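You operate a simulated robot arm through the tools that you are given. There is no shell and no other tool.

The job below is to be done with a simulated robot arm. You get a single attempt, and the scene is never put back.

Task
Set the controls near the white desk. At the end: the left trainer switch is set to 1; the orange trainer button is switched on; the middle trainer switch is set to 1; the black trainer dial is turned to count; the white ceramic fuse from the white desk is on the small blue box; the right trainer switch is set to 1; whatever was shut is shut again. Leave all else as you found it, and nothing knocked over.
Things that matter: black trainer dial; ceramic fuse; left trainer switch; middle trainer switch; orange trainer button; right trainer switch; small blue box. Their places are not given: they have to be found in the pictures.

It is judged by the outcome, as a careful person would: the job done as asked, and still so three seconds after it is handed in. It fails if anything else is knocked over, pushed out of place, dropped, spilled or broken.

Robot
A 7-joint arm with a two-finger parallel gripper, fixed in place. Base frame: the origin is at the foot of the arm, x ahead of it, y to its left, z up. Readings come in m, rad, newtons and seconds.
With the tool pointing down near the work surface it reaches from about 0.24 to 0.68 m from the base axis. Its first joint turns from -1.152 to 1.152 rad. Payload 2.4 kg.
The tool frame sits at the grasp point between the pads (the TCP): z along the fingers, y along the line on which they close. The tips reach 0.03 m beyond it. The gripper opens to 0.094 m. The fingers are 0.028 m wide and 0.01 m thick; the gripper's body (0.05 by 0.096 m) begins 0.055 m behind the TCP.
Orientation is that of the tool frame in the base frame, as a unit quaternion [w, x, y, z]. With the fingers straight down and closing along the base's y, the tool's x points along the base's -x, its y along +y and its z along -z.

Tools
- The arm moves only by the tool arm_command. Its argument "series" is text: rows parted by semicolons, each of 7 numbers parted by spaces: the shift along the base's x, y, z in units of 250 mm (1.0 is 250 mm), then the turn, a rotation vector about the base's x, y, z in units of 180 degrees (1.0 is 180 degrees), then the gripper command, from -1 (shut) to 1 (fully open), values between in proportion. In form: tx ty tz ax ay az claw; .... A call has 1 to 20 rows; each row is the pose to reach, as a shift and turn from the pose commanded when the call began. A call with a number of a shift or a turn outside -1 to 1 is refused whole. Each row takes 0.2 s and may step no farther than 0.05 m and 0.15 rad from the row before; otherwise, or with a gripper value out of range, the whole call is refused. A pose out of reach is approached as far as the arm can. The call stops where the force on the tool passes 40 N (or 10 N more than at its start, if that is more) or the arm is blocked; 0.2 s more then pass. Each finger travels about 0.153 m/s and halts on what it meets, pressing with about 34 N; the grip force reading is that of the motor and also rises with nothing between the fingers. The clock runs only during rows and for 0.2 s after the last one: add rows that repeat a pose to give the fingers time. The reply holds the time, the measured pose of the TCP, the force on the tool along the base axes, the opening and the grip force, in the units named above and with some noise, with the torque about the TCP (base axes, N m) and any sound that the robot's microphone picked up.
- Cameras (640 x 400 px; columns grow to the right, rows downward): "scene" is fixed at [0.0501, 0.49, 1.4384]; the picture's right is [-0.58, -0.81, 0.00], its down [-0.50, 0.36, -0.79] and it looks along [0.64, -0.46, -0.62] (base axes); focal length 352 px, centre (320, 200). "wrist" rides on the gripper at [0.076, 0.014, -0.103] in the tool frame; the picture's right is [-0.18, 0.98, 0.00], its down [-0.75, -0.14, -0.64] and it looks along [-0.63, -0.12, 0.77] (tool axes); focal length 243 px, centre (320, 200).
- snapshot(camera): a new picture of that camera. It takes no simulated time.
- probe_pixels(camera, pixels): for up to 12 pixels [column, row] of the newest picture of that camera ("zoom" is the newest enlarged one), the place [x, y, z] in the base frame of the surface seen there, good to about 0.003 m. It takes no simulated time.
- zoom(camera, box): a new picture of the part [left, top, right, bottom] of that camera's present view, enlarged. It takes no simulated time.
- finish_job(): hands the job in; it is judged then, once.

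Open the gripper and draw the arm clear of the work before you hand the job in, unless the task says otherwise.

The tools are called after "Emit:" as a command line: name --argument value ..., lists and objects as JSON in quotes. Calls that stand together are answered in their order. arm_command: Moves the arm, as the interface text tells. Its arguments: {"type":"object","properties":{"series":{"type":"string"}},"required":["series"]} The other tools are called the same way: snapshot (camera) takes a picture; probe_pixels (camera, pixels) gives the place of the surface under pixels of a picture; zoom (camera, box) takes an enlarged picture of a part of a camera's view; finish_job () hands the job in.

At the start:

```text
clock: 0.0
ee_pos: [0.3579, 0.0827, 1.1707]
tcp_rot: [0.0, 0.0, 1.0, 0.0]
ft_force: [1.0, -0.2, 0.4]
moment: [-0.02, -0.01, 0.01]
width: 0.0943
grasp_force: 0.0
```

scene: 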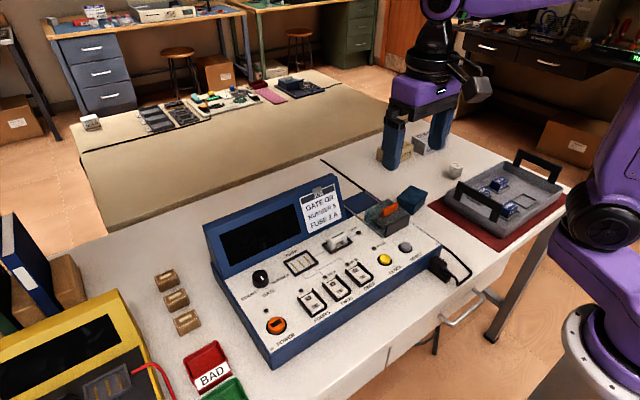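
wrist: 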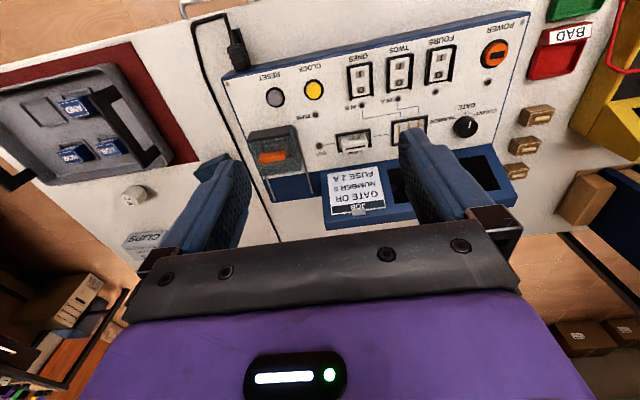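

The scene shows a blue trainer console near (320,270), with an orange power button (275,325), three rocker switches (312-360, 300-272), and a black dial (261,277). I'll zoom in for detail.

Emit:
zoom --camera "scene" --box '[200, 170, 460, 370]'

Emit:
zoom --camera "scene" --box '[360, 90, 600, 250]'

Emit:
zoom --camera "wrist" --box '[220, 0, 540, 230]'

Emit:
zoom --camera "wrist" --box '[0, 0, 320, 290]'

```text
2.00 times, centred on (330, 270) of scene
```

zoom: 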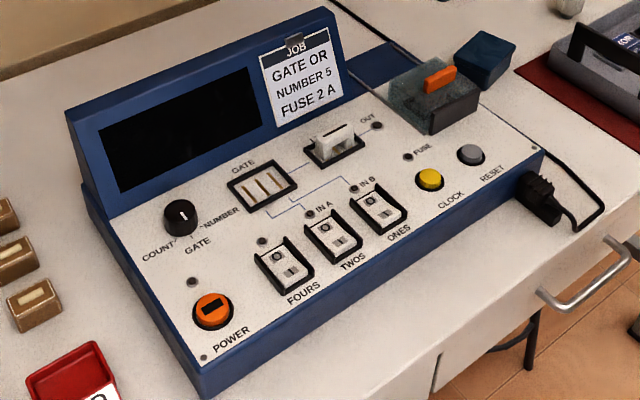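

```text
2.50 times, centred on (480, 170) of scene
```

zoom: 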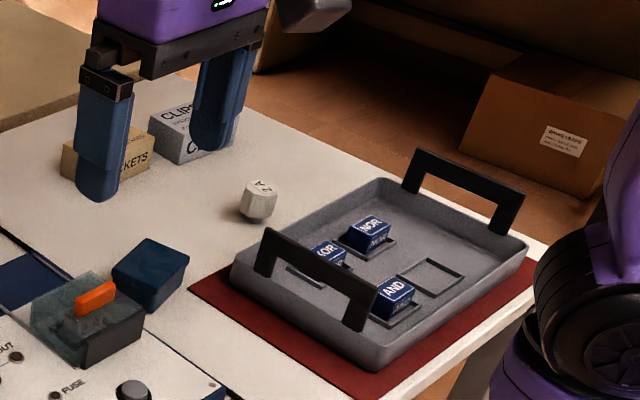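

```text
1.74 times, centred on (380, 115) of wrist
```

zoom: 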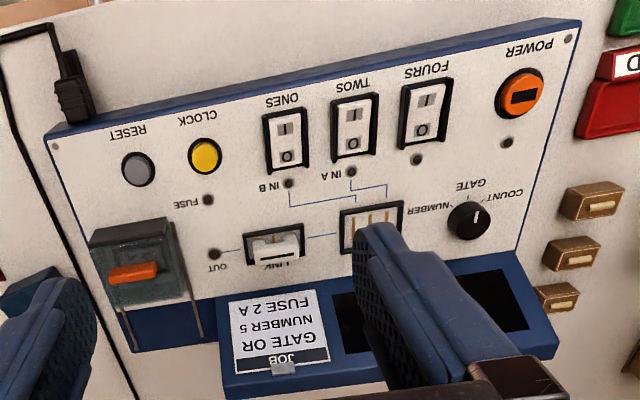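

```text
1.38 times, centred on (160, 145) of wrist
```

zoom: 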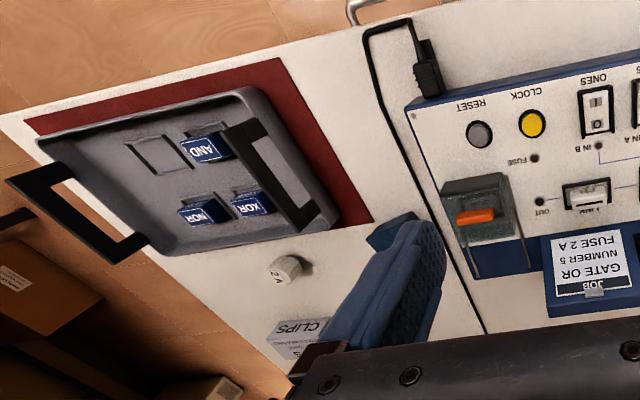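

I'll probe the key features in the scene picture: the buttons, switches, dial, fuse (455,170), blue box (411,200) and desk.

Emit:
zoom --camera "scene" --box '[230, 230, 390, 350]'

Emit:
probe_pixels --camera "scene" --pixels '[[275, 325], [261, 277], [312, 303], [337, 287], [359, 273], [385, 260], [405, 247], [411, 196], [455, 170], [390, 209], [300, 340], [440, 200]]'

```text
3.33 times, centred on (310, 290) of scene
```

zoom: 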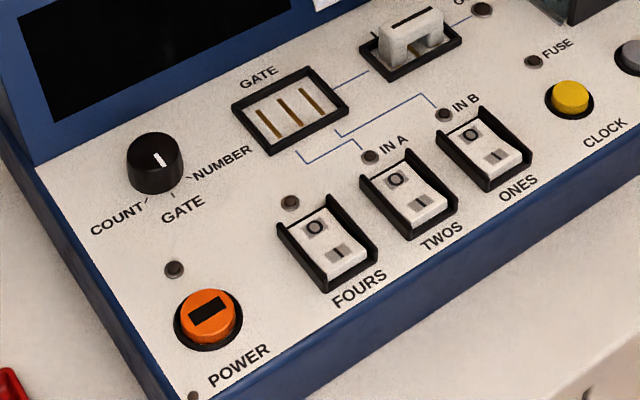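

```text
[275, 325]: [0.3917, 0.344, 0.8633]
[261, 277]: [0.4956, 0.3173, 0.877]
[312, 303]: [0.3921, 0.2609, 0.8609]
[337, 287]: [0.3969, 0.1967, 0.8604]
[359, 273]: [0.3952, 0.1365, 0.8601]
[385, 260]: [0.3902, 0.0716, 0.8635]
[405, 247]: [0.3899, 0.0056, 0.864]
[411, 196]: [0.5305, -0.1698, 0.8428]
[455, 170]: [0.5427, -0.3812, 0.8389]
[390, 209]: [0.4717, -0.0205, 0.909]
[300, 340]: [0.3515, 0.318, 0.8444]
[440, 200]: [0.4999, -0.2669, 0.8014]
```

The panel sits near z≈0.86 with the dial pointer apparently near GATE. I'll move the arm over the left part of the panel for a closer wrist view.

Emit:
arm_command --series "-0.02 0.11 -0.08 0 0 0 1; -0.04 0.22 -0.16 0 0 0 1; -0.06 0.33 -0.24 0 0 0 1; -0.08 0.44 -0.32 0 0 0 1; -0.1 0.55 -0.4 0 0 0 1; -0.112 0.66 -0.46 0 0 0 1; -0.112 0.66 -0.46 0 0 0 1"

Emit:
snapshot --camera "wrist"

Emit:
snapshot --camera "scene"

```text
clock: 1.6
ee_pos: [0.3318, 0.2478, 1.0559]
tcp_rot: [0.001, 0.001, 1.0, 0.0]
ft_force: [0.7, 0.0, 0.2]
moment: [-0.02, -0.02, 0.02]
width: 0.0939
grasp_force: 0.1
```

```text
taken
```

wrist: 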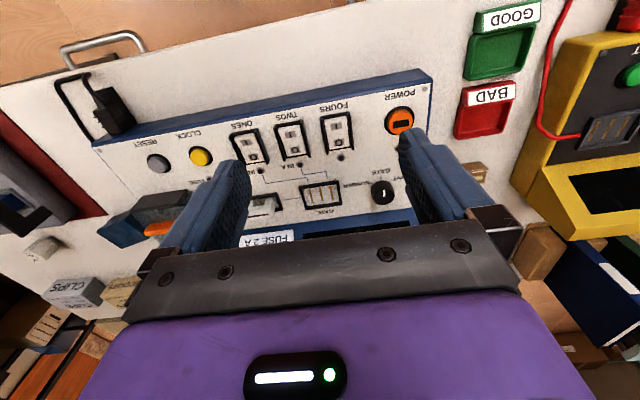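

```text
taken
```

scene: 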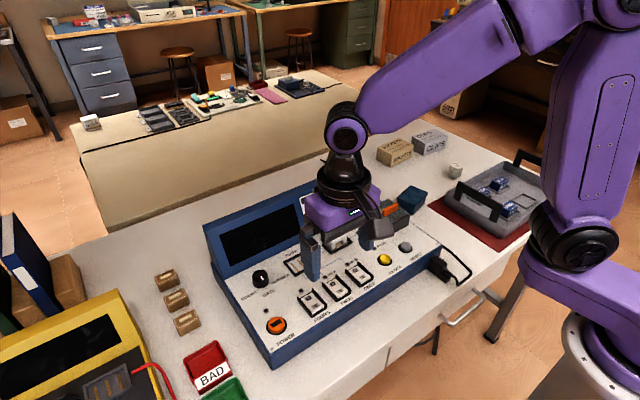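

The wrist view shows switches at (338,135), (290,140), (248,148), and the dial at (382,192). Zooming on these.

Emit:
zoom --camera "wrist" --box '[220, 80, 430, 215]'

Emit:
zoom --camera "wrist" --box '[350, 150, 430, 220]'

```text
2.96 times, centred on (325, 148) of wrist
```

zoom: 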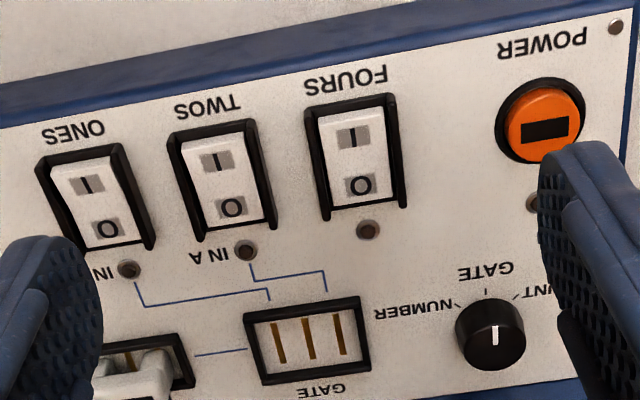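

```text
5.71 times, centred on (390, 185) of wrist
```

zoom: 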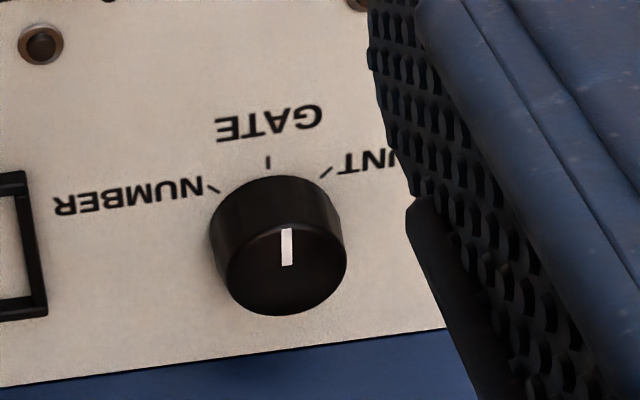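

The pointer is on GATE (towards the base); COUNT's tick is at about (326,172) of this enlarged picture, towards +y. I'll probe ticks and knob geometry.

Emit:
probe_pixels --camera "zoom" --pixels '[[212, 188], [267, 162], [326, 172], [285, 268], [286, 232], [288, 262], [232, 268], [340, 262], [278, 305], [277, 230], [150, 300], [60, 250]]'

```text
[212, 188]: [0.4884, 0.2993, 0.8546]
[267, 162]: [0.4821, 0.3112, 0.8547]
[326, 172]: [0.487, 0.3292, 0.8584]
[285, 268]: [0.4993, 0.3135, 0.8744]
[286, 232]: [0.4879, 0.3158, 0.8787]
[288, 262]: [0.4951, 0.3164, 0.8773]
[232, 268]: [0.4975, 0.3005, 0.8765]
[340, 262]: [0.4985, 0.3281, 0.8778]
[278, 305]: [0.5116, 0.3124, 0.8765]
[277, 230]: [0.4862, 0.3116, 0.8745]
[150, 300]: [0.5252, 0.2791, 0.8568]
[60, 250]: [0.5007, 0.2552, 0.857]
```

Panel is flat at z≈0.856 and the knob is about 27 mm across, centred near (0.499,0.314). Next I zoom on the switches and power button to get their shapes.

Emit:
zoom --camera "wrist" --box '[310, 90, 430, 165]'

Emit:
zoom --camera "scene" --box '[290, 250, 390, 325]'

```text
5.33 times, centred on (370, 128) of wrist
```

zoom: 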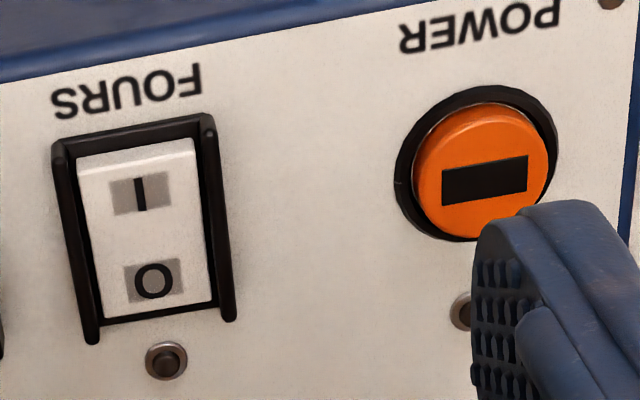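

```text
5.33 times, centred on (340, 288) of scene
```

zoom: 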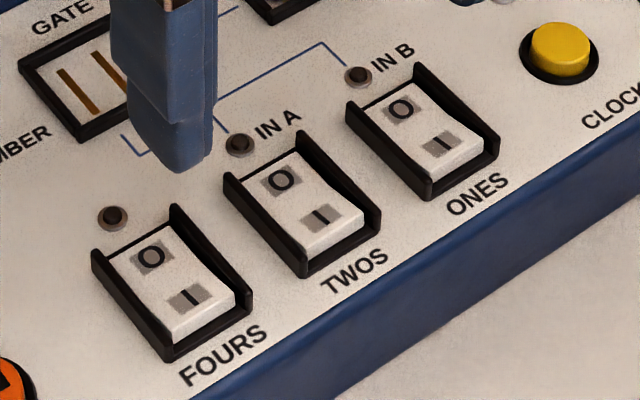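

All three rockers have the I (near) side raised, so they're at 0. Probing the I and O faces and guards in this enlarged scene picture.

Emit:
probe_pixels --camera "zoom" --pixels '[[190, 297], [152, 256], [321, 216], [281, 181], [441, 144], [400, 108], [175, 330], [232, 297], [115, 262], [170, 352], [248, 293], [302, 272]]'

Emit:
snapshot --camera "wrist"

Emit:
probe_pixels --camera "wrist" --pixels '[[337, 127], [339, 143], [289, 133], [294, 149], [247, 141], [253, 158], [400, 120], [391, 121], [410, 121], [400, 112], [327, 130], [348, 130]]'

```text
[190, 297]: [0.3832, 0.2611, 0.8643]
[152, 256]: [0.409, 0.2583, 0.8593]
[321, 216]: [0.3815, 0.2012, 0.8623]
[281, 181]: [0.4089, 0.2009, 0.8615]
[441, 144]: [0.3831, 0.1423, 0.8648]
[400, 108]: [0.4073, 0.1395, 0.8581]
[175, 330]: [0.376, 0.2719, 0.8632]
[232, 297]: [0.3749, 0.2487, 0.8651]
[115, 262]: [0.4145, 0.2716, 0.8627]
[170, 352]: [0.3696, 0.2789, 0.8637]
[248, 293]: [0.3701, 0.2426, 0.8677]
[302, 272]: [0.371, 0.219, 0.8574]
```

```text
taken
```

wrist: 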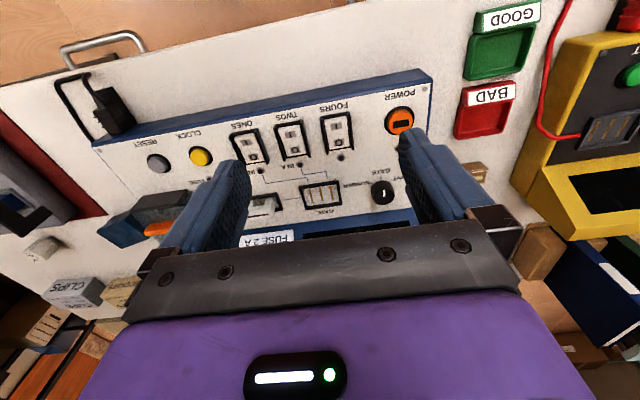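

```text
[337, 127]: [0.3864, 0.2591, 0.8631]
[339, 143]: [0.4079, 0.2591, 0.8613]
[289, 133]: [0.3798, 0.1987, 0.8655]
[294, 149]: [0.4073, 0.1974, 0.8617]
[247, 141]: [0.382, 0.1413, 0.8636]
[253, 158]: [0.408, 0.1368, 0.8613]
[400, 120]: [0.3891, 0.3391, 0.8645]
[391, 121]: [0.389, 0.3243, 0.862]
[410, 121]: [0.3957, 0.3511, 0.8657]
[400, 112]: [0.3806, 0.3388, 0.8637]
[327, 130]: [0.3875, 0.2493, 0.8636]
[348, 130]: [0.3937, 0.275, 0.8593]
```

Rockers are about 26 mm wide at y≈0.260, 0.200 and 0.140, with I marks at x≈0.382, z≈0.864. I'll close the gripper and hover with the tips about 35 mm above the FOURS I mark to check alignment.

Emit:
arm_command --series "0.05 0.012 -0.12 0 0 0 0; 0.1 0.025 -0.24 0 0 0 -1; 0.15 0.04 -0.36 0 0 0 -1; 0.2 0.05 -0.48 0 0 0 -1; 0.2 0.05 -0.5 0 0 0 -1; 0.2 0.05 -0.5 0 0 0 -1"

Emit:
snapshot --camera "wrist"

Emit:
zoom --camera "scene" --box '[240, 220, 400, 340]'

```text
clock: 3.0
ee_pos: [0.3798, 0.259, 0.9321]
tcp_rot: [0.0, 0.0, 1.0, 0.0]
ft_force: [0.1, 0.2, -0.2]
moment: [0.01, 0.0, 0.03]
width: 0.0
grasp_force: 33.3
```

```text
taken
```

wrist: 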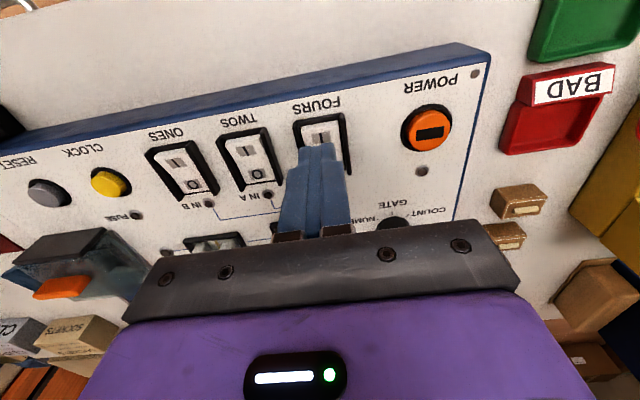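

```text
3.33 times, centred on (320, 280) of scene
```

zoom: 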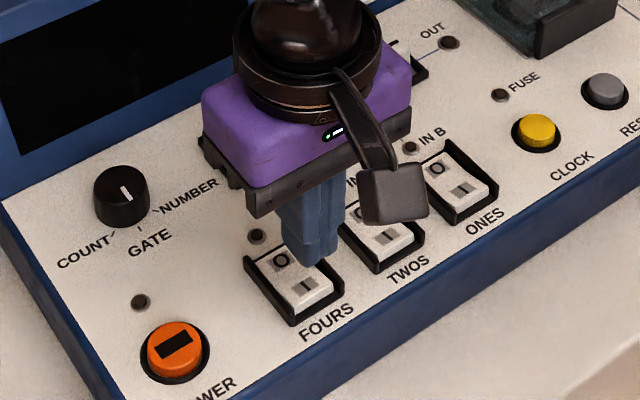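

The closed fingers hover above FOURS (wrist (322,160)). I'll zoom the wrist view and probe the guard edges for a more exact y centre.

Emit:
zoom --camera "wrist" --box '[140, 80, 380, 230]'

```text
2.67 times, centred on (260, 155) of wrist
```

zoom: 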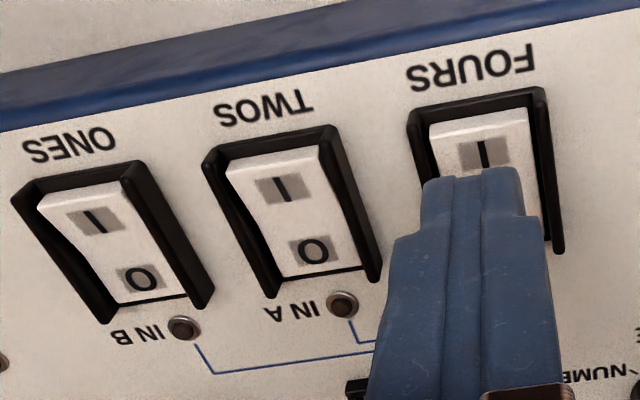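

Emit:
probe_pixels --camera "zoom" --pixels '[[413, 115], [541, 95], [433, 140], [526, 125], [483, 153], [211, 158], [330, 133], [280, 188], [314, 250], [95, 220], [140, 278], [475, 172]]'

```text
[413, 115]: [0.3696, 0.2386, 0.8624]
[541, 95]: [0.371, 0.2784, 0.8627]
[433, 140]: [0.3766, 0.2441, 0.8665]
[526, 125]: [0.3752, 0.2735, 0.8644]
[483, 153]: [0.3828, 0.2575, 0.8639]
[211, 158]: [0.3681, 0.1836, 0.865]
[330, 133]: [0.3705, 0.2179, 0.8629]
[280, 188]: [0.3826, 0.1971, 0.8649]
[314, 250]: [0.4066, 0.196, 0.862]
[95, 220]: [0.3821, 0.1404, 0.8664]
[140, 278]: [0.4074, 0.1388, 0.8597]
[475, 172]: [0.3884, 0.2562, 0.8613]
```

FOURS is centred at y≈0.259 and the tool is at y=0.259, x=0.380. I'll press down slowly to a tip height of about 0.858, watching force.

Emit:
arm_command --series "0 0 -0.06 0 0 0 -1; 0 0 -0.12 0 0 0 -1; 0 0 -0.14 0 0 0 -1; 0 0 -0.15 0 0 0 -1; 0 0 -0.158 0 0 0 -1; 0 0 -0.166 0 0 0 -1; 0 0 -0.174 0 0 0 -1; 0 0 -0.174 0 0 0 -1"

Emit:
zoom --camera "scene" --box '[240, 220, 400, 340]'

```text
clock: 4.3
ee_pos: [0.38, 0.2596, 0.8942]
tcp_rot: [0.0, -0.001, 1.0, 0.0]
ft_force: [-4.4, -3.7, 12.5]
moment: [-0.11, -0.01, -0.1]
width: 0.0001
grasp_force: 32.7
stopped in row 6: the force on the tool passed its limit at 47 N (the readings are from after the stop); the commanded pose is now the measured one
```

```text
3.33 times, centred on (320, 280) of scene
```

zoom: 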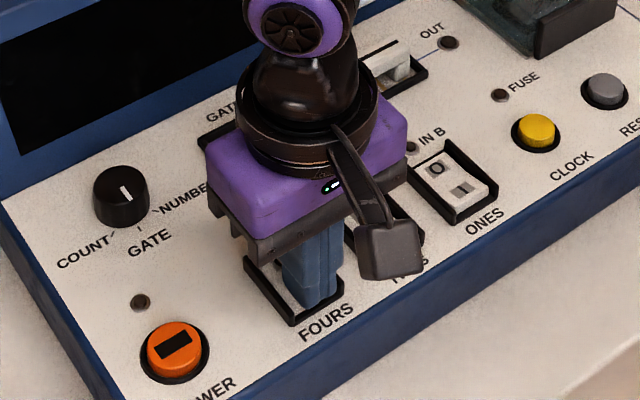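

Force spiked to 47 N at tip height ≈0.864. I'll lift up and see whether the rocker flipped.

Emit:
arm_command --series "0 0 0.06 0 0 0 -1; 0 0 0.16 0 0 0 -1; -0.06 0 0.3 0 0 0 -1; -0.06 0 0.3 0 0 0 -1"

Emit:
zoom --camera "scene" --box '[240, 220, 400, 340]'

Emit:
zoom --camera "wrist" --box '[140, 80, 380, 230]'

```text
clock: 5.3
ee_pos: [0.3648, 0.261, 0.9699]
tcp_rot: [0.0, 0.0, 1.0, 0.0]
ft_force: [0.8, 0.5, 1.1]
moment: [0.01, 0.02, 0.01]
width: 0.0
grasp_force: 33.7
```

```text
3.33 times, centred on (320, 280) of scene
```

zoom: 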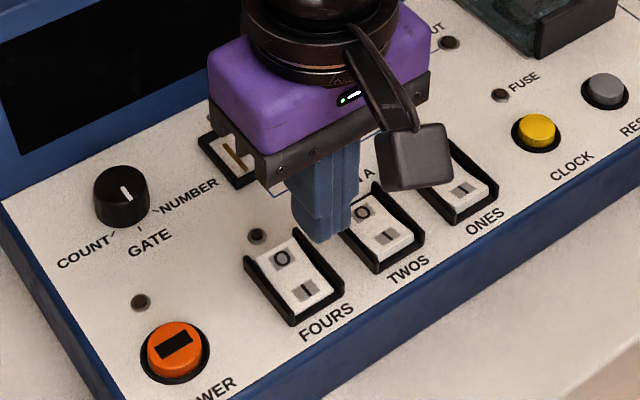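

```text
2.67 times, centred on (260, 155) of wrist
```

zoom: 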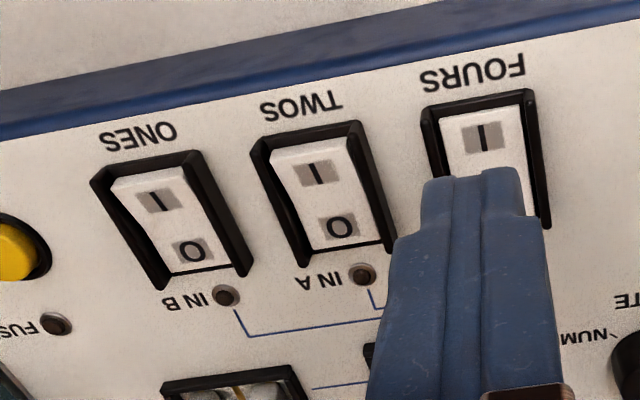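

FOURS now seems to have its I side down (in the scene zoom its near edge lies flush with the frame). I'll zoom closer to confirm.

Emit:
zoom --camera "scene" --box '[292, 265, 362, 325]'

```text
6.67 times, centred on (327, 295) of scene
```

zoom: 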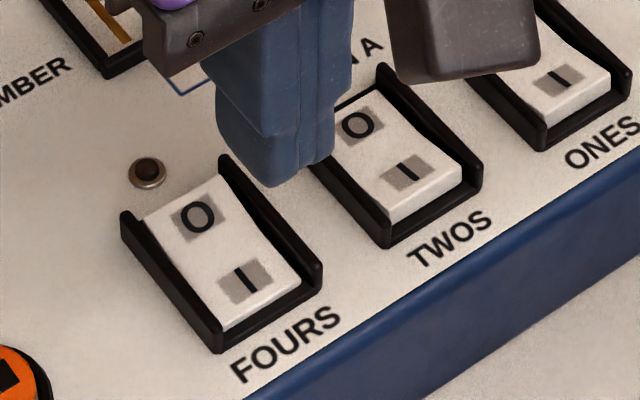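

FOURS is at 1 (I side down, O side up). Next TWOS: move over y≈0.1995 and press similarly with finer steps.

Emit:
arm_command --series "0.03 -0.12 -0.05 0 0 0 -1; 0.064 -0.242 -0.12 0 0 0 -1; 0.064 -0.242 -0.2 0 0 0 -1; 0.064 -0.242 -0.26 0 0 0 -1; 0.064 -0.242 -0.29 0 0 0 -1; 0.064 -0.242 -0.3 0 0 0 -1; 0.064 -0.242 -0.306 0 0 0 -1; 0.064 -0.242 -0.312 0 0 0 -1; 0.064 -0.242 -0.318 0 0 0 -1; 0.064 -0.242 -0.324 0 0 0 -1; 0.064 -0.242 -0.33 0 0 0 -1"

```text
clock: 7.0
ee_pos: [0.382, 0.1997, 0.894]
tcp_rot: [0.001, 0.0, 1.0, 0.001]
ft_force: [-4.7, -1.8, 10.5]
moment: [-0.11, 0.03, -0.03]
width: 0.0001
grasp_force: 32.9
stopped in row 8: the force on the tool passed its limit at 46 N (the readings are from after the stop); the commanded pose is now the measured one
```

Same signature as before (46 N at end stop). I'll lift and check TWOS.

Emit:
arm_command --series "0 0 0.06 0 0 0 -1; 0 0 0.16 0 0 0 -1; 0 -0.15 0.2 0 0 0 -1; 0 -0.24 0.2 0 0 0 -1; 0 -0.24 0.2 0 0 0 -1"

Emit:
zoom --camera "scene" --box '[292, 250, 392, 325]'

Emit:
zoom --camera "wrist" --box '[240, 60, 480, 210]'

```text
clock: 8.2
ee_pos: [0.384, 0.1407, 0.9419]
tcp_rot: [0.002, 0.0, 1.0, 0.002]
ft_force: [-0.3, 0.2, -0.4]
moment: [-0.02, 0.02, -0.03]
width: 0.0003
grasp_force: 33.1
```

```text
5.33 times, centred on (342, 288) of scene
```

zoom: 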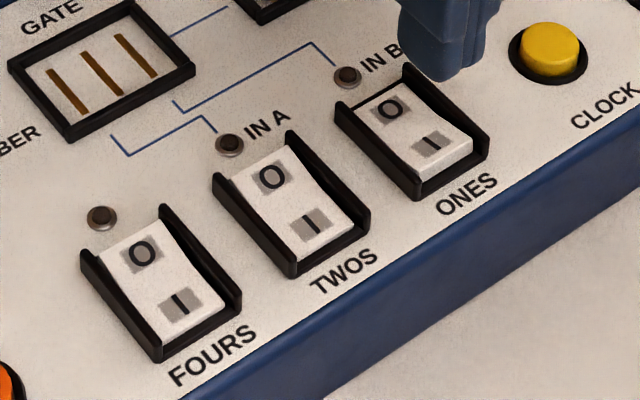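

```text
2.67 times, centred on (360, 135) of wrist
```

zoom: 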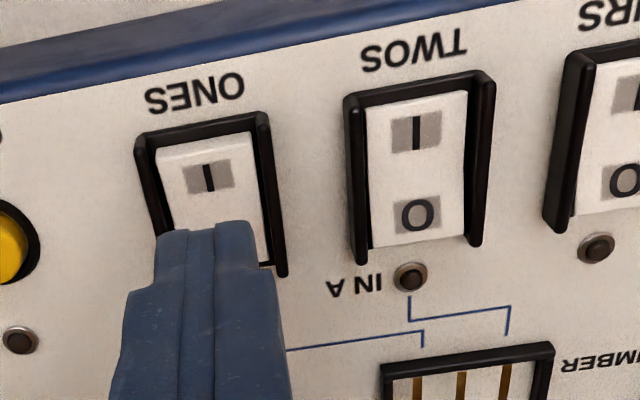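

TWOS is flipped. I'll probe the ONES guard edges in the wrist zoom to align before pressing.

Emit:
probe_pixels --camera "zoom" --pixels '[[141, 145], [263, 120], [160, 165], [248, 150], [209, 177], [148, 170], [268, 150]]'

```text
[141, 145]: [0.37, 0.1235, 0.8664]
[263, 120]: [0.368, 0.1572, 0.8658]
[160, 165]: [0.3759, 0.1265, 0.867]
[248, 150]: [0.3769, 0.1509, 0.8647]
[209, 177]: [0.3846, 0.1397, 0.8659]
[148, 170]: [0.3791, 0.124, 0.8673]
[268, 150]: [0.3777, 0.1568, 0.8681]
```

ONES is centred at y≈0.140; the tool is there. Pressing down on its I side.

Emit:
arm_command --series "-0.006 0 -0.08 0 0 0 -1; -0.006 0 -0.15 0 0 0 -1; -0.006 0 -0.185 0 0 0 -1; -0.006 0 -0.196 0 0 0 -1; -0.006 0 -0.202 0 0 0 -1; -0.006 0 -0.208 0 0 0 -1; -0.006 0 -0.214 0 0 0 -1; -0.006 0 -0.22 0 0 0 -1; -0.006 0 -0.226 0 0 0 -1"

```text
clock: 9.3
ee_pos: [0.3798, 0.14, 0.8938]
tcp_rot: [0.0, 0.0, 1.0, 0.001]
ft_force: [-5.0, -0.7, 14.1]
moment: [-0.02, -0.07, -0.04]
width: 0.0
grasp_force: 33.3
stopped in row 5: the force on the tool passed its limit at 46 N (the readings are from after the stop); the commanded pose is now the measured one
```

Same signature again. Lift and verify ONES.

Emit:
arm_command --series "0 0 0.06 0 0 0 -1; 0 0 0.2 0 0 0 -1; -0.1 0.1 0.3 0 0 0 -1; -0.1 0.25 0.36 0 0 0 -1; -0.1 0.4 0.36 0 0 0 -1; -0.05 0.55 0.3 0 0 0 -1; 0 0.7 0.25 0 0 0 -1; 0.03 0.8 0.25 0 0 0 -1; 0.03 0.8 0.25 0 0 0 -1"

Emit:
zoom --camera "scene" --box '[292, 250, 392, 325]'

Emit:
snapshot --camera "wrist"

Emit:
zoom --camera "scene" --box '[230, 250, 350, 350]'

```text
clock: 11.3
ee_pos: [0.3861, 0.3399, 0.9518]
tcp_rot: [0.001, -0.001, 1.0, 0.0]
ft_force: [-0.3, 1.1, -0.5]
moment: [-0.01, 0.0, -0.02]
width: 0.0001
grasp_force: 33.1
```

```text
5.33 times, centred on (342, 288) of scene
```

zoom: 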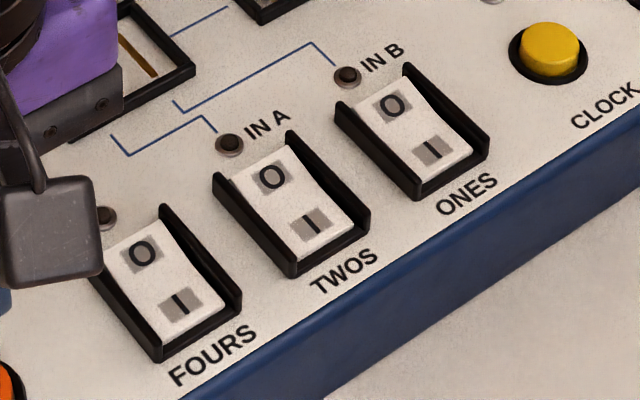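

```text
taken
```

wrist: 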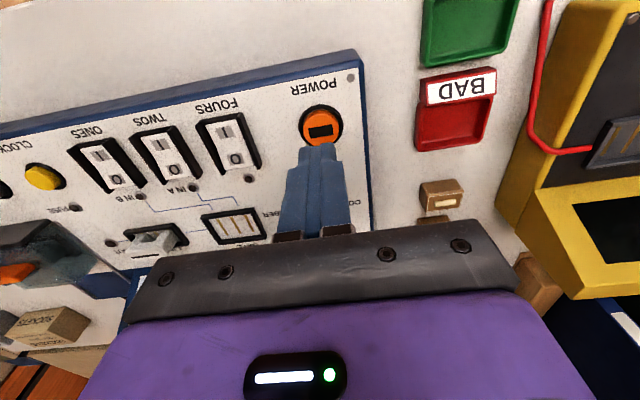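

```text
4.00 times, centred on (290, 300) of scene
```

zoom: 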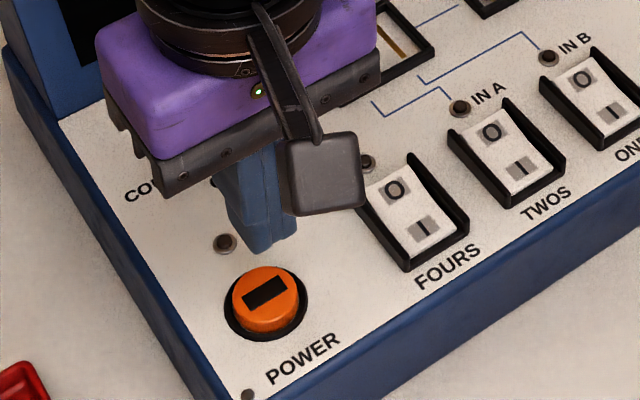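

All three switches are at 1. Now the power button at wrist (321,126); I'll probe its centre and edges.

Emit:
probe_pixels --camera "wrist" --pixels '[[321, 131], [305, 128], [338, 123], [320, 112], [321, 139], [301, 120], [343, 120], [321, 106], [290, 140]]'

Emit:
zoom --camera "wrist" --box '[280, 90, 360, 150]'

```text
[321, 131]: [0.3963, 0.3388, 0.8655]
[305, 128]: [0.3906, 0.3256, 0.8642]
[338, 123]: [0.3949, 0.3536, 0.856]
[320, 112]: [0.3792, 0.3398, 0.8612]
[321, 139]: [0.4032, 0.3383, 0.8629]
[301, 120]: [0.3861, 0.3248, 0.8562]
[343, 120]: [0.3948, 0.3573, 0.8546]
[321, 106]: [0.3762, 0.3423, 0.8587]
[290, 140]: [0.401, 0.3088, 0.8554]
```

```text
6.67 times, centred on (320, 120) of wrist
```

zoom: 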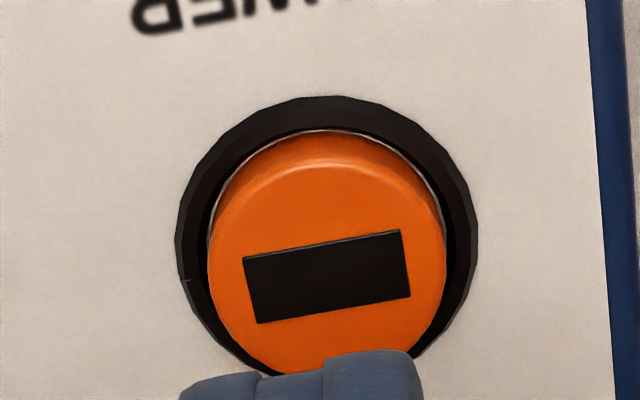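

Button centre is about (0.391, 0.340), top z≈0.865. Pressing straight down with closed fingers in fine steps.

Emit:
arm_command --series "0.016 0 -0.08 0 0 0 -1; 0.016 0 -0.16 0 0 0 -1; 0.016 0 -0.21 0 0 0 -1; 0.016 0 -0.226 0 0 0 -1; 0.016 0 -0.234 0 0 0 -1; 0.016 0 -0.242 0 0 0 -1; 0.016 0 -0.25 0 0 0 -1; 0.016 0 -0.258 0 0 0 -1; 0.016 0 -0.264 0 0 0 -1; 0.016 0 -0.27 0 0 0 -1"

Emit:
zoom --camera "scene" --box '[230, 250, 350, 350]'

```text
clock: 13.5
ee_pos: [0.3904, 0.3402, 0.8878]
tcp_rot: [0.002, -0.001, 1.0, 0.001]
ft_force: [-2.1, 2.0, 10.5]
moment: [0.0, 0.08, -0.05]
width: 0.0
grasp_force: 33.1
heard: click
```

```text
4.00 times, centred on (290, 300) of scene
```

zoom: 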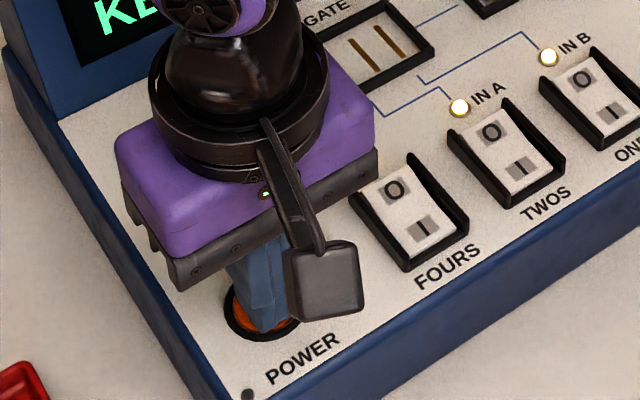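

A click was heard, and the display and indicators lit: power is on. I'll lift straight up and check it stays on.

Emit:
arm_command --series "0 0 0.06 0 0 0 -1; 0 0 0.2 0 0 0 -1; -0.1 0 0.36 0 0 0 -1; -0.2 0 0.5 0 0 0 -1; -0.2 0 0.5 0 0 0 -1"

Emit:
zoom --camera "scene" --box '[200, 170, 460, 370]'

Emit:
snapshot --camera "wrist"

```text
clock: 14.7
ee_pos: [0.3419, 0.3434, 1.0155]
tcp_rot: [0.001, 0.001, 1.0, 0.002]
ft_force: [0.6, -0.7, -0.6]
moment: [0.03, -0.01, 0.0]
width: 0.0
grasp_force: 33.1
```

```text
2.00 times, centred on (330, 270) of scene
```

zoom: 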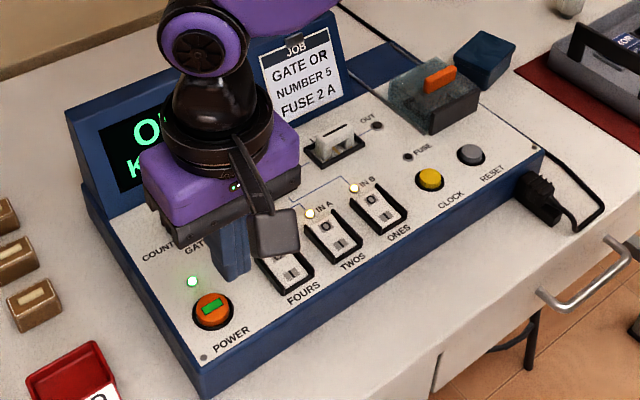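

```text
taken
```

wrist: 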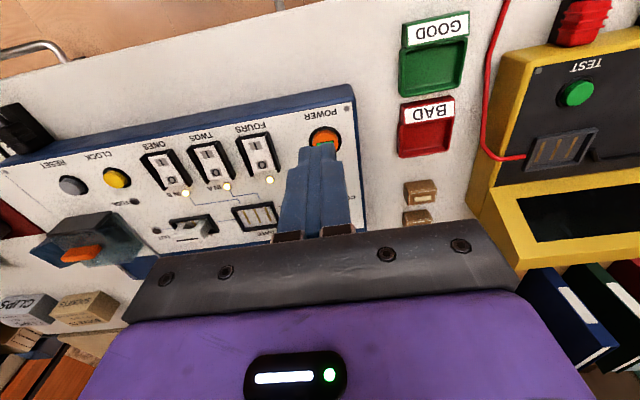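

Power lamp is green and the display is lit. Before going for the dial, I probe the display's front and top edges to know clearance.

Emit:
snapshot --camera "scene"

Emit:
probe_pixels --camera "scene" --pixels '[[207, 228], [222, 278], [260, 205], [290, 194], [333, 190], [236, 265], [213, 255], [212, 263], [340, 205], [330, 178]]'

```text
taken
```

scene: 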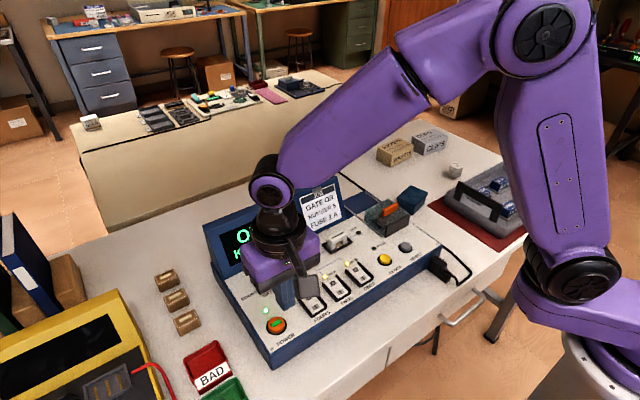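

```text
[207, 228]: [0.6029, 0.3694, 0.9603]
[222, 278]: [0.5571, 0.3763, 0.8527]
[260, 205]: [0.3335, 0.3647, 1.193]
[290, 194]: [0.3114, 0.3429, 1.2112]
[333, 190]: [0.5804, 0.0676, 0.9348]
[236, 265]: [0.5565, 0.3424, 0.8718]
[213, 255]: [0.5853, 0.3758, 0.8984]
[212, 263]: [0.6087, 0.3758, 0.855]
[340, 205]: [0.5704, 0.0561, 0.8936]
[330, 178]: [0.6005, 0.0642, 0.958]
```

Display front slopes from x≈0.556 at the panel to x≈0.60 at z≈0.96, leaving room at the dial (x≈0.499). I'll hover over the dial with the tool yawed +25° and the gripper half open.

Emit:
arm_command --series "0.12 -0.02 -0.03 0 0 0.03 0; 0.25 -0.045 -0.06 0 0 0.06 0.2; 0.38 -0.07 -0.09 0 0 0.09 0.28; 0.5 -0.09 -0.12 0 0 0.12 0.28; 0.6 -0.105 -0.15 0 0 0.139 0.28; 0.628 -0.11 -0.2 0 0 0.139 0.28; 0.628 -0.11 -0.2 0 0 0.139 0.28"

Emit:
snapshot --camera "wrist"

Emit:
zoom --camera "scene" --box '[200, 200, 360, 320]'

```text
clock: 16.3
ee_pos: [0.4995, 0.3125, 0.9626]
tcp_rot: [0.001, -0.217, 0.976, 0.002]
ft_force: [-0.3, 0.2, 0.0]
moment: [0.01, -0.04, -0.04]
width: 0.06
grasp_force: 0.1
```

```text
taken
```

wrist: 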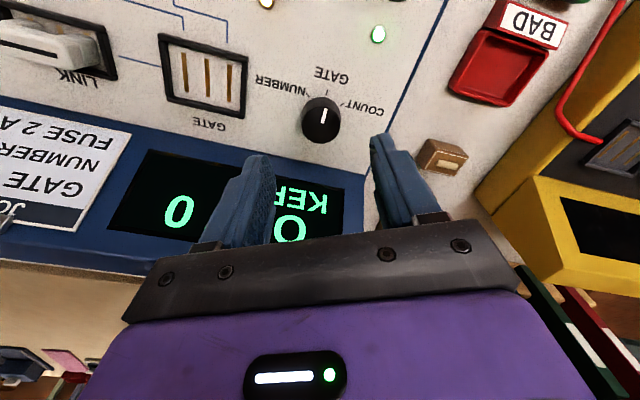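

```text
3.33 times, centred on (280, 260) of scene
```

zoom: 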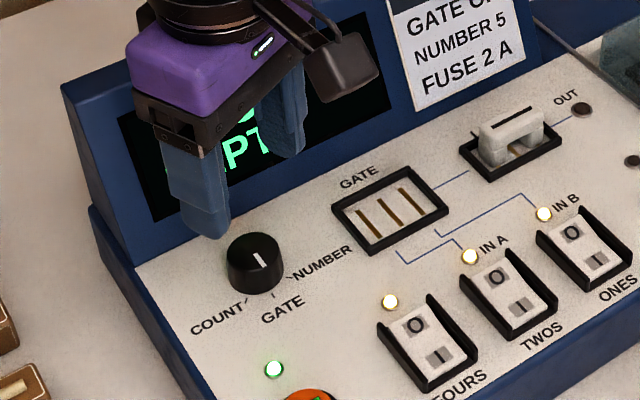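

The dial is at wrist (322,120). Zooming to get its centre and the tick angles.

Emit:
zoom --camera "wrist" --box '[270, 60, 390, 150]'

```text
4.44 times, centred on (330, 105) of wrist
```

zoom: 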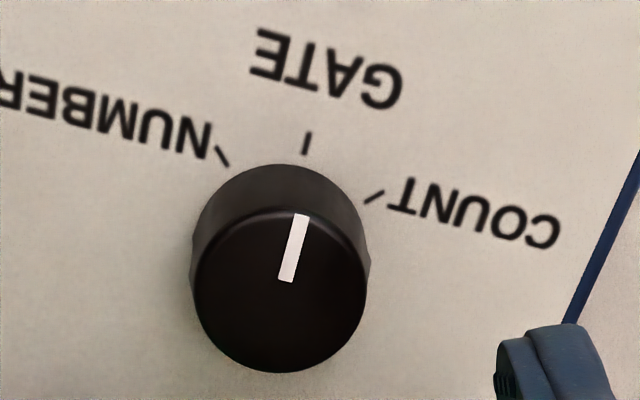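

Emit:
probe_pixels --camera "zoom" --pixels '[[223, 156], [307, 143], [375, 196], [198, 285], [364, 285], [280, 215], [280, 365], [300, 222], [287, 275], [281, 288], [205, 230], [366, 240]]'

```text
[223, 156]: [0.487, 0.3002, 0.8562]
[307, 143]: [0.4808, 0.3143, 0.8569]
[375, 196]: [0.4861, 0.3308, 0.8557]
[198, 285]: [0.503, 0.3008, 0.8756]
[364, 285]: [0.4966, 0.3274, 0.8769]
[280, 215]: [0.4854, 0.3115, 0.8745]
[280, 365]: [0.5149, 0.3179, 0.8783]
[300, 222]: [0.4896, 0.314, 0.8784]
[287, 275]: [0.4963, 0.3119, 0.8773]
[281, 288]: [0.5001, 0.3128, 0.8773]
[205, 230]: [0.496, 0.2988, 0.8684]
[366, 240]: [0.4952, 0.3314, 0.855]
```

Knob centre ≈ (0.500, 0.3145); ticks sit at about ±48–50° from GATE. I'll descend partway with a small correction, reading the pose.

Emit:
arm_command --series "0.004 0.008 -0.1 0 0 0 0.28; 0.004 0.008 -0.16 0 0 0 0.28; 0.004 0.008 -0.16 0 0 0 0.28"

Emit:
snapshot --camera "wrist"

Emit:
zoom --camera "scene" --box '[200, 220, 320, 310]'

```text
clock: 17.1
ee_pos: [0.5, 0.3157, 0.9215]
tcp_rot: [0.001, -0.217, 0.976, 0.001]
ft_force: [-0.4, -0.3, 0.7]
moment: [0.01, -0.01, 0.01]
width: 0.0602
grasp_force: 0.2
```

```text
taken
```

wrist: 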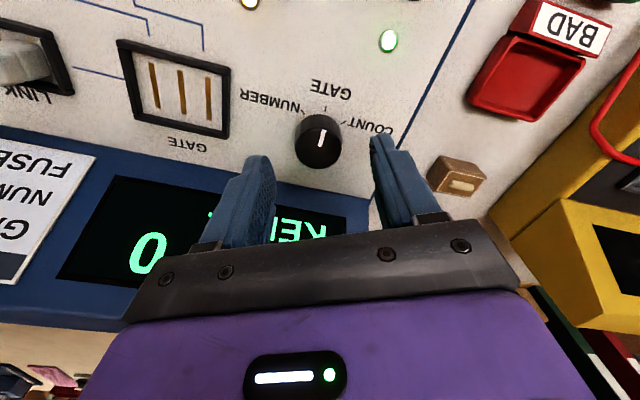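

```text
4.44 times, centred on (260, 265) of scene
```

zoom: 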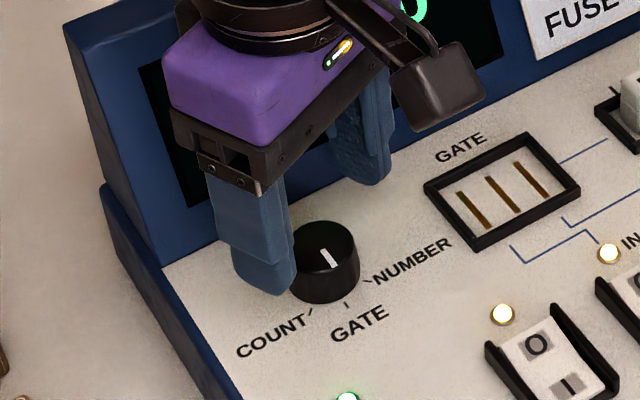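

Aligned. Descend to TCP z≈0.892 and close on the knob.

Emit:
arm_command --series "0 -0.003 -0.06 0 0 0 0.28; 0 -0.003 -0.115 0 0 0 0.28; 0 -0.003 -0.115 0 0 0 -0.3; 0 -0.003 -0.115 0 0 0 -1; 0 -0.003 -0.115 0 0 0 -1; 0 -0.003 -0.115 0 0 0 -1"

```text
clock: 18.5
ee_pos: [0.4987, 0.3143, 0.8943]
tcp_rot: [0.0, -0.216, 0.976, 0.001]
ft_force: [2.2, -6.5, 1.1]
moment: [-0.14, -0.2, -0.01]
width: 0.0325
grasp_force: 44.9
```

Gripped the knob (32.5 mm opening). Now turning about −49° about z (pointer from the base side towards +y, COUNT).

Emit:
arm_command --series "0 0 0 0 0 -0.04 -1; 0 0 0 0 0 -0.08 -1; 0 0 0 0 0 -0.12 -1; 0 0 0 0 0 -0.16 -1; 0 0 0 0 0 -0.2 -1; 0 0 0 0 0 -0.24 -1; 0 0 0 0 0 -0.274 -1; 0 0 0 0 0 -0.274 -1; 0 0 0 0 0 -0.274 -1"

Emit:
snapshot --camera "wrist"

Emit:
zoom --camera "scene" --box '[200, 220, 320, 310]'

```text
clock: 20.5
ee_pos: [0.4986, 0.3173, 0.8931]
tcp_rot: [0.002, 0.208, 0.978, 0.003]
ft_force: [0.8, 23.8, -9.5]
moment: [0.61, -0.07, 0.51]
width: 0.0326
grasp_force: 44.8
```

```text
taken
```

wrist: 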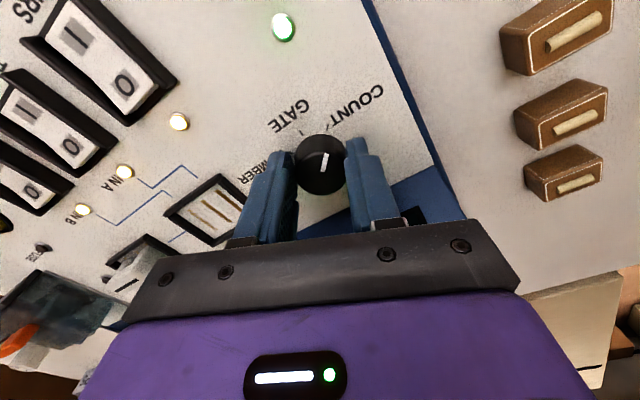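

```text
4.44 times, centred on (260, 265) of scene
```

zoom: 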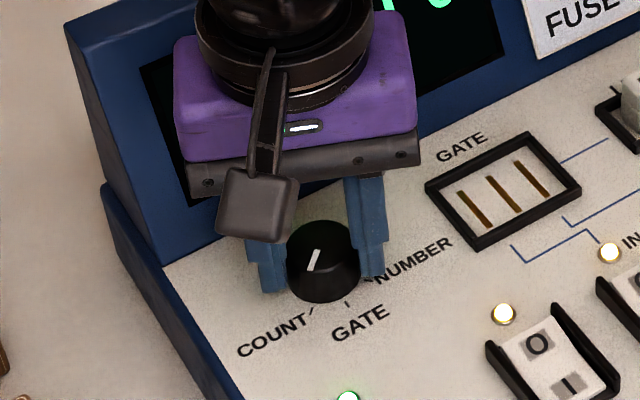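

The pointer has moved towards COUNT; torque 0.5 N m about z suggests an end stop. Zooming on the knob in the wrist view.

Emit:
zoom --camera "wrist" --box '[270, 80, 390, 210]'

```text
3.08 times, centred on (330, 145) of wrist
```

zoom: 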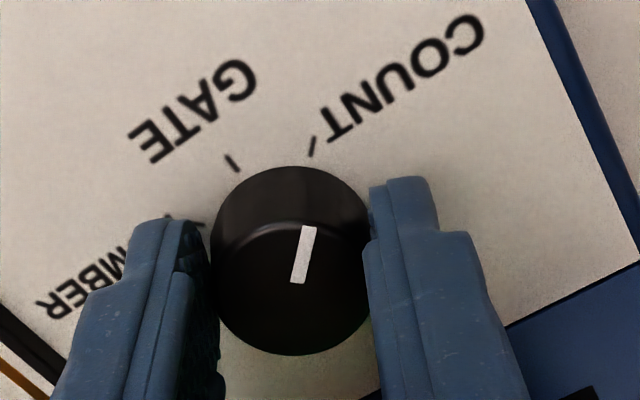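

Pointer now aligned with the COUNT tick. I'll open the fingers modestly and lift straight up.

Emit:
arm_command --series "0 0 0 0 0 0 0; 0 0 0 0 0 0 0.15; 0 0 0.06 0 0 0 0.15; 0 0 0.16 0 0 0 0.15; 0 0 0.28 0 0 0 0.15; 0 0 0.28 0 0 0 0.15"

Emit:
zoom --camera "wrist" --box '[250, 50, 410, 170]'

Emit:
zoom --camera "scene" --box '[200, 220, 320, 310]'

```text
clock: 21.9
ee_pos: [0.4976, 0.3139, 0.9618]
tcp_rot: [0.002, 0.211, 0.977, 0.0]
ft_force: [-0.1, -0.4, -0.1]
moment: [0.02, 0.04, 0.01]
width: 0.0541
grasp_force: 0.0
```

```text
3.33 times, centred on (330, 110) of wrist
```

zoom: 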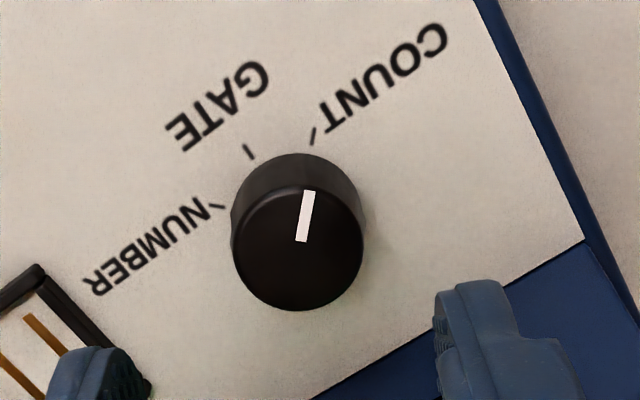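

```text
4.44 times, centred on (260, 265) of scene
```

zoom: 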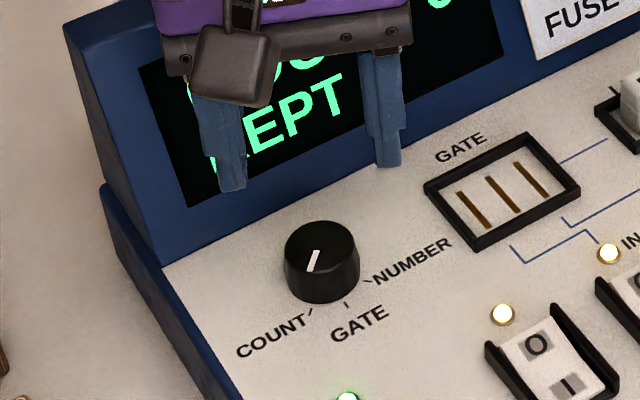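

Knob stays put after release. I probe pointer ends and tick to confirm its angle.

Emit:
zoom --camera "wrist" --box '[250, 50, 410, 170]'

Emit:
probe_pixels --camera "zoom" --pixels '[[309, 195], [302, 236], [305, 215], [312, 136], [249, 152], [218, 206], [235, 250], [360, 245], [299, 190], [297, 303]]'

```text
3.33 times, centred on (330, 110) of wrist
```

zoom: 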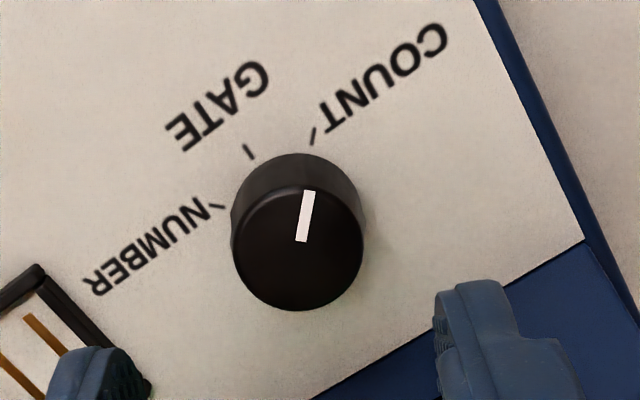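

```text
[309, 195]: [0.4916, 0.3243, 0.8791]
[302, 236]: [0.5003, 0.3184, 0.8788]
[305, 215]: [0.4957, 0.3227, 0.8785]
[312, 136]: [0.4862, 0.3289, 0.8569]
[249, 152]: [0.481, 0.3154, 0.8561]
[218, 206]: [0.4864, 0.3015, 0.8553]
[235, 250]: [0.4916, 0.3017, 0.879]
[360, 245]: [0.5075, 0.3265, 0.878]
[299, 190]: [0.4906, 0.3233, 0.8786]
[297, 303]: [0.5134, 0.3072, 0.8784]
```

Pointer is at ≈49° from GATE, matching the COUNT tick. Now I rise, straighten the tool and travel towards the fuse side.

Emit:
arm_command --series "0 0 0.18 0 0 0.045 0.15; -0.06 -0.1 0.3 0 0 0.09 0.3; -0.12 -0.28 0.35 0 0 0.135 0.5; -0.16 -0.46 0.35 0 0 0.135 0.6; -0.2 -0.64 0.35 0 0 0.135 0.6; -0.2 -0.82 0.35 0 0 0.135 0.6; -0.2 -1.0 0.35 0 0 0.135 0.6"

Emit:
arm_command --series "-0.06 -0.18 0 0 0 0 0.6; -0.12 -0.36 0 0 0 0 0.6; -0.18 -0.54 0 0 0 0 0.6; -0.24 -0.72 0 0 0 0 0.6; -0.3 -0.88 0 0 0 0 0.6; -0.36 -1.0 0 0 0 0 0.6; -0.36 -1.0 0 0 0 0 0.6"

Emit:
snapshot --camera "wrist"

Emit:
snapshot --camera "scene"

```text
clock: 23.5
ee_pos: [0.4451, 0.0646, 1.0527]
tcp_rot: [0.001, 0.0, 1.0, 0.0]
ft_force: [-0.4, -0.4, 0.1]
moment: [0.01, 0.0, 0.02]
width: 0.0754
grasp_force: 0.1
```

```text
clock: 25.1
ee_pos: [0.3603, -0.1862, 1.0537]
tcp_rot: [0.001, 0.0, 1.0, 0.001]
ft_force: [0.1, 0.5, 0.3]
moment: [-0.04, 0.02, 0.01]
width: 0.0752
grasp_force: 0.1
```

```text
taken
```

wrist: 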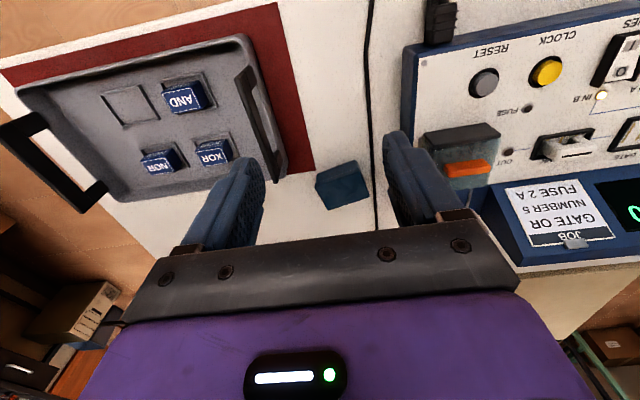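

```text
taken
```

scene: 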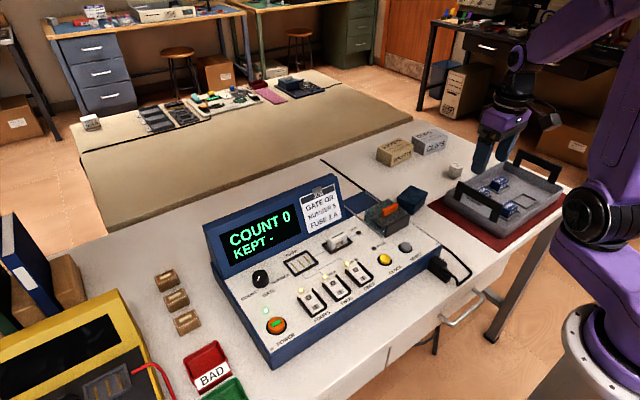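

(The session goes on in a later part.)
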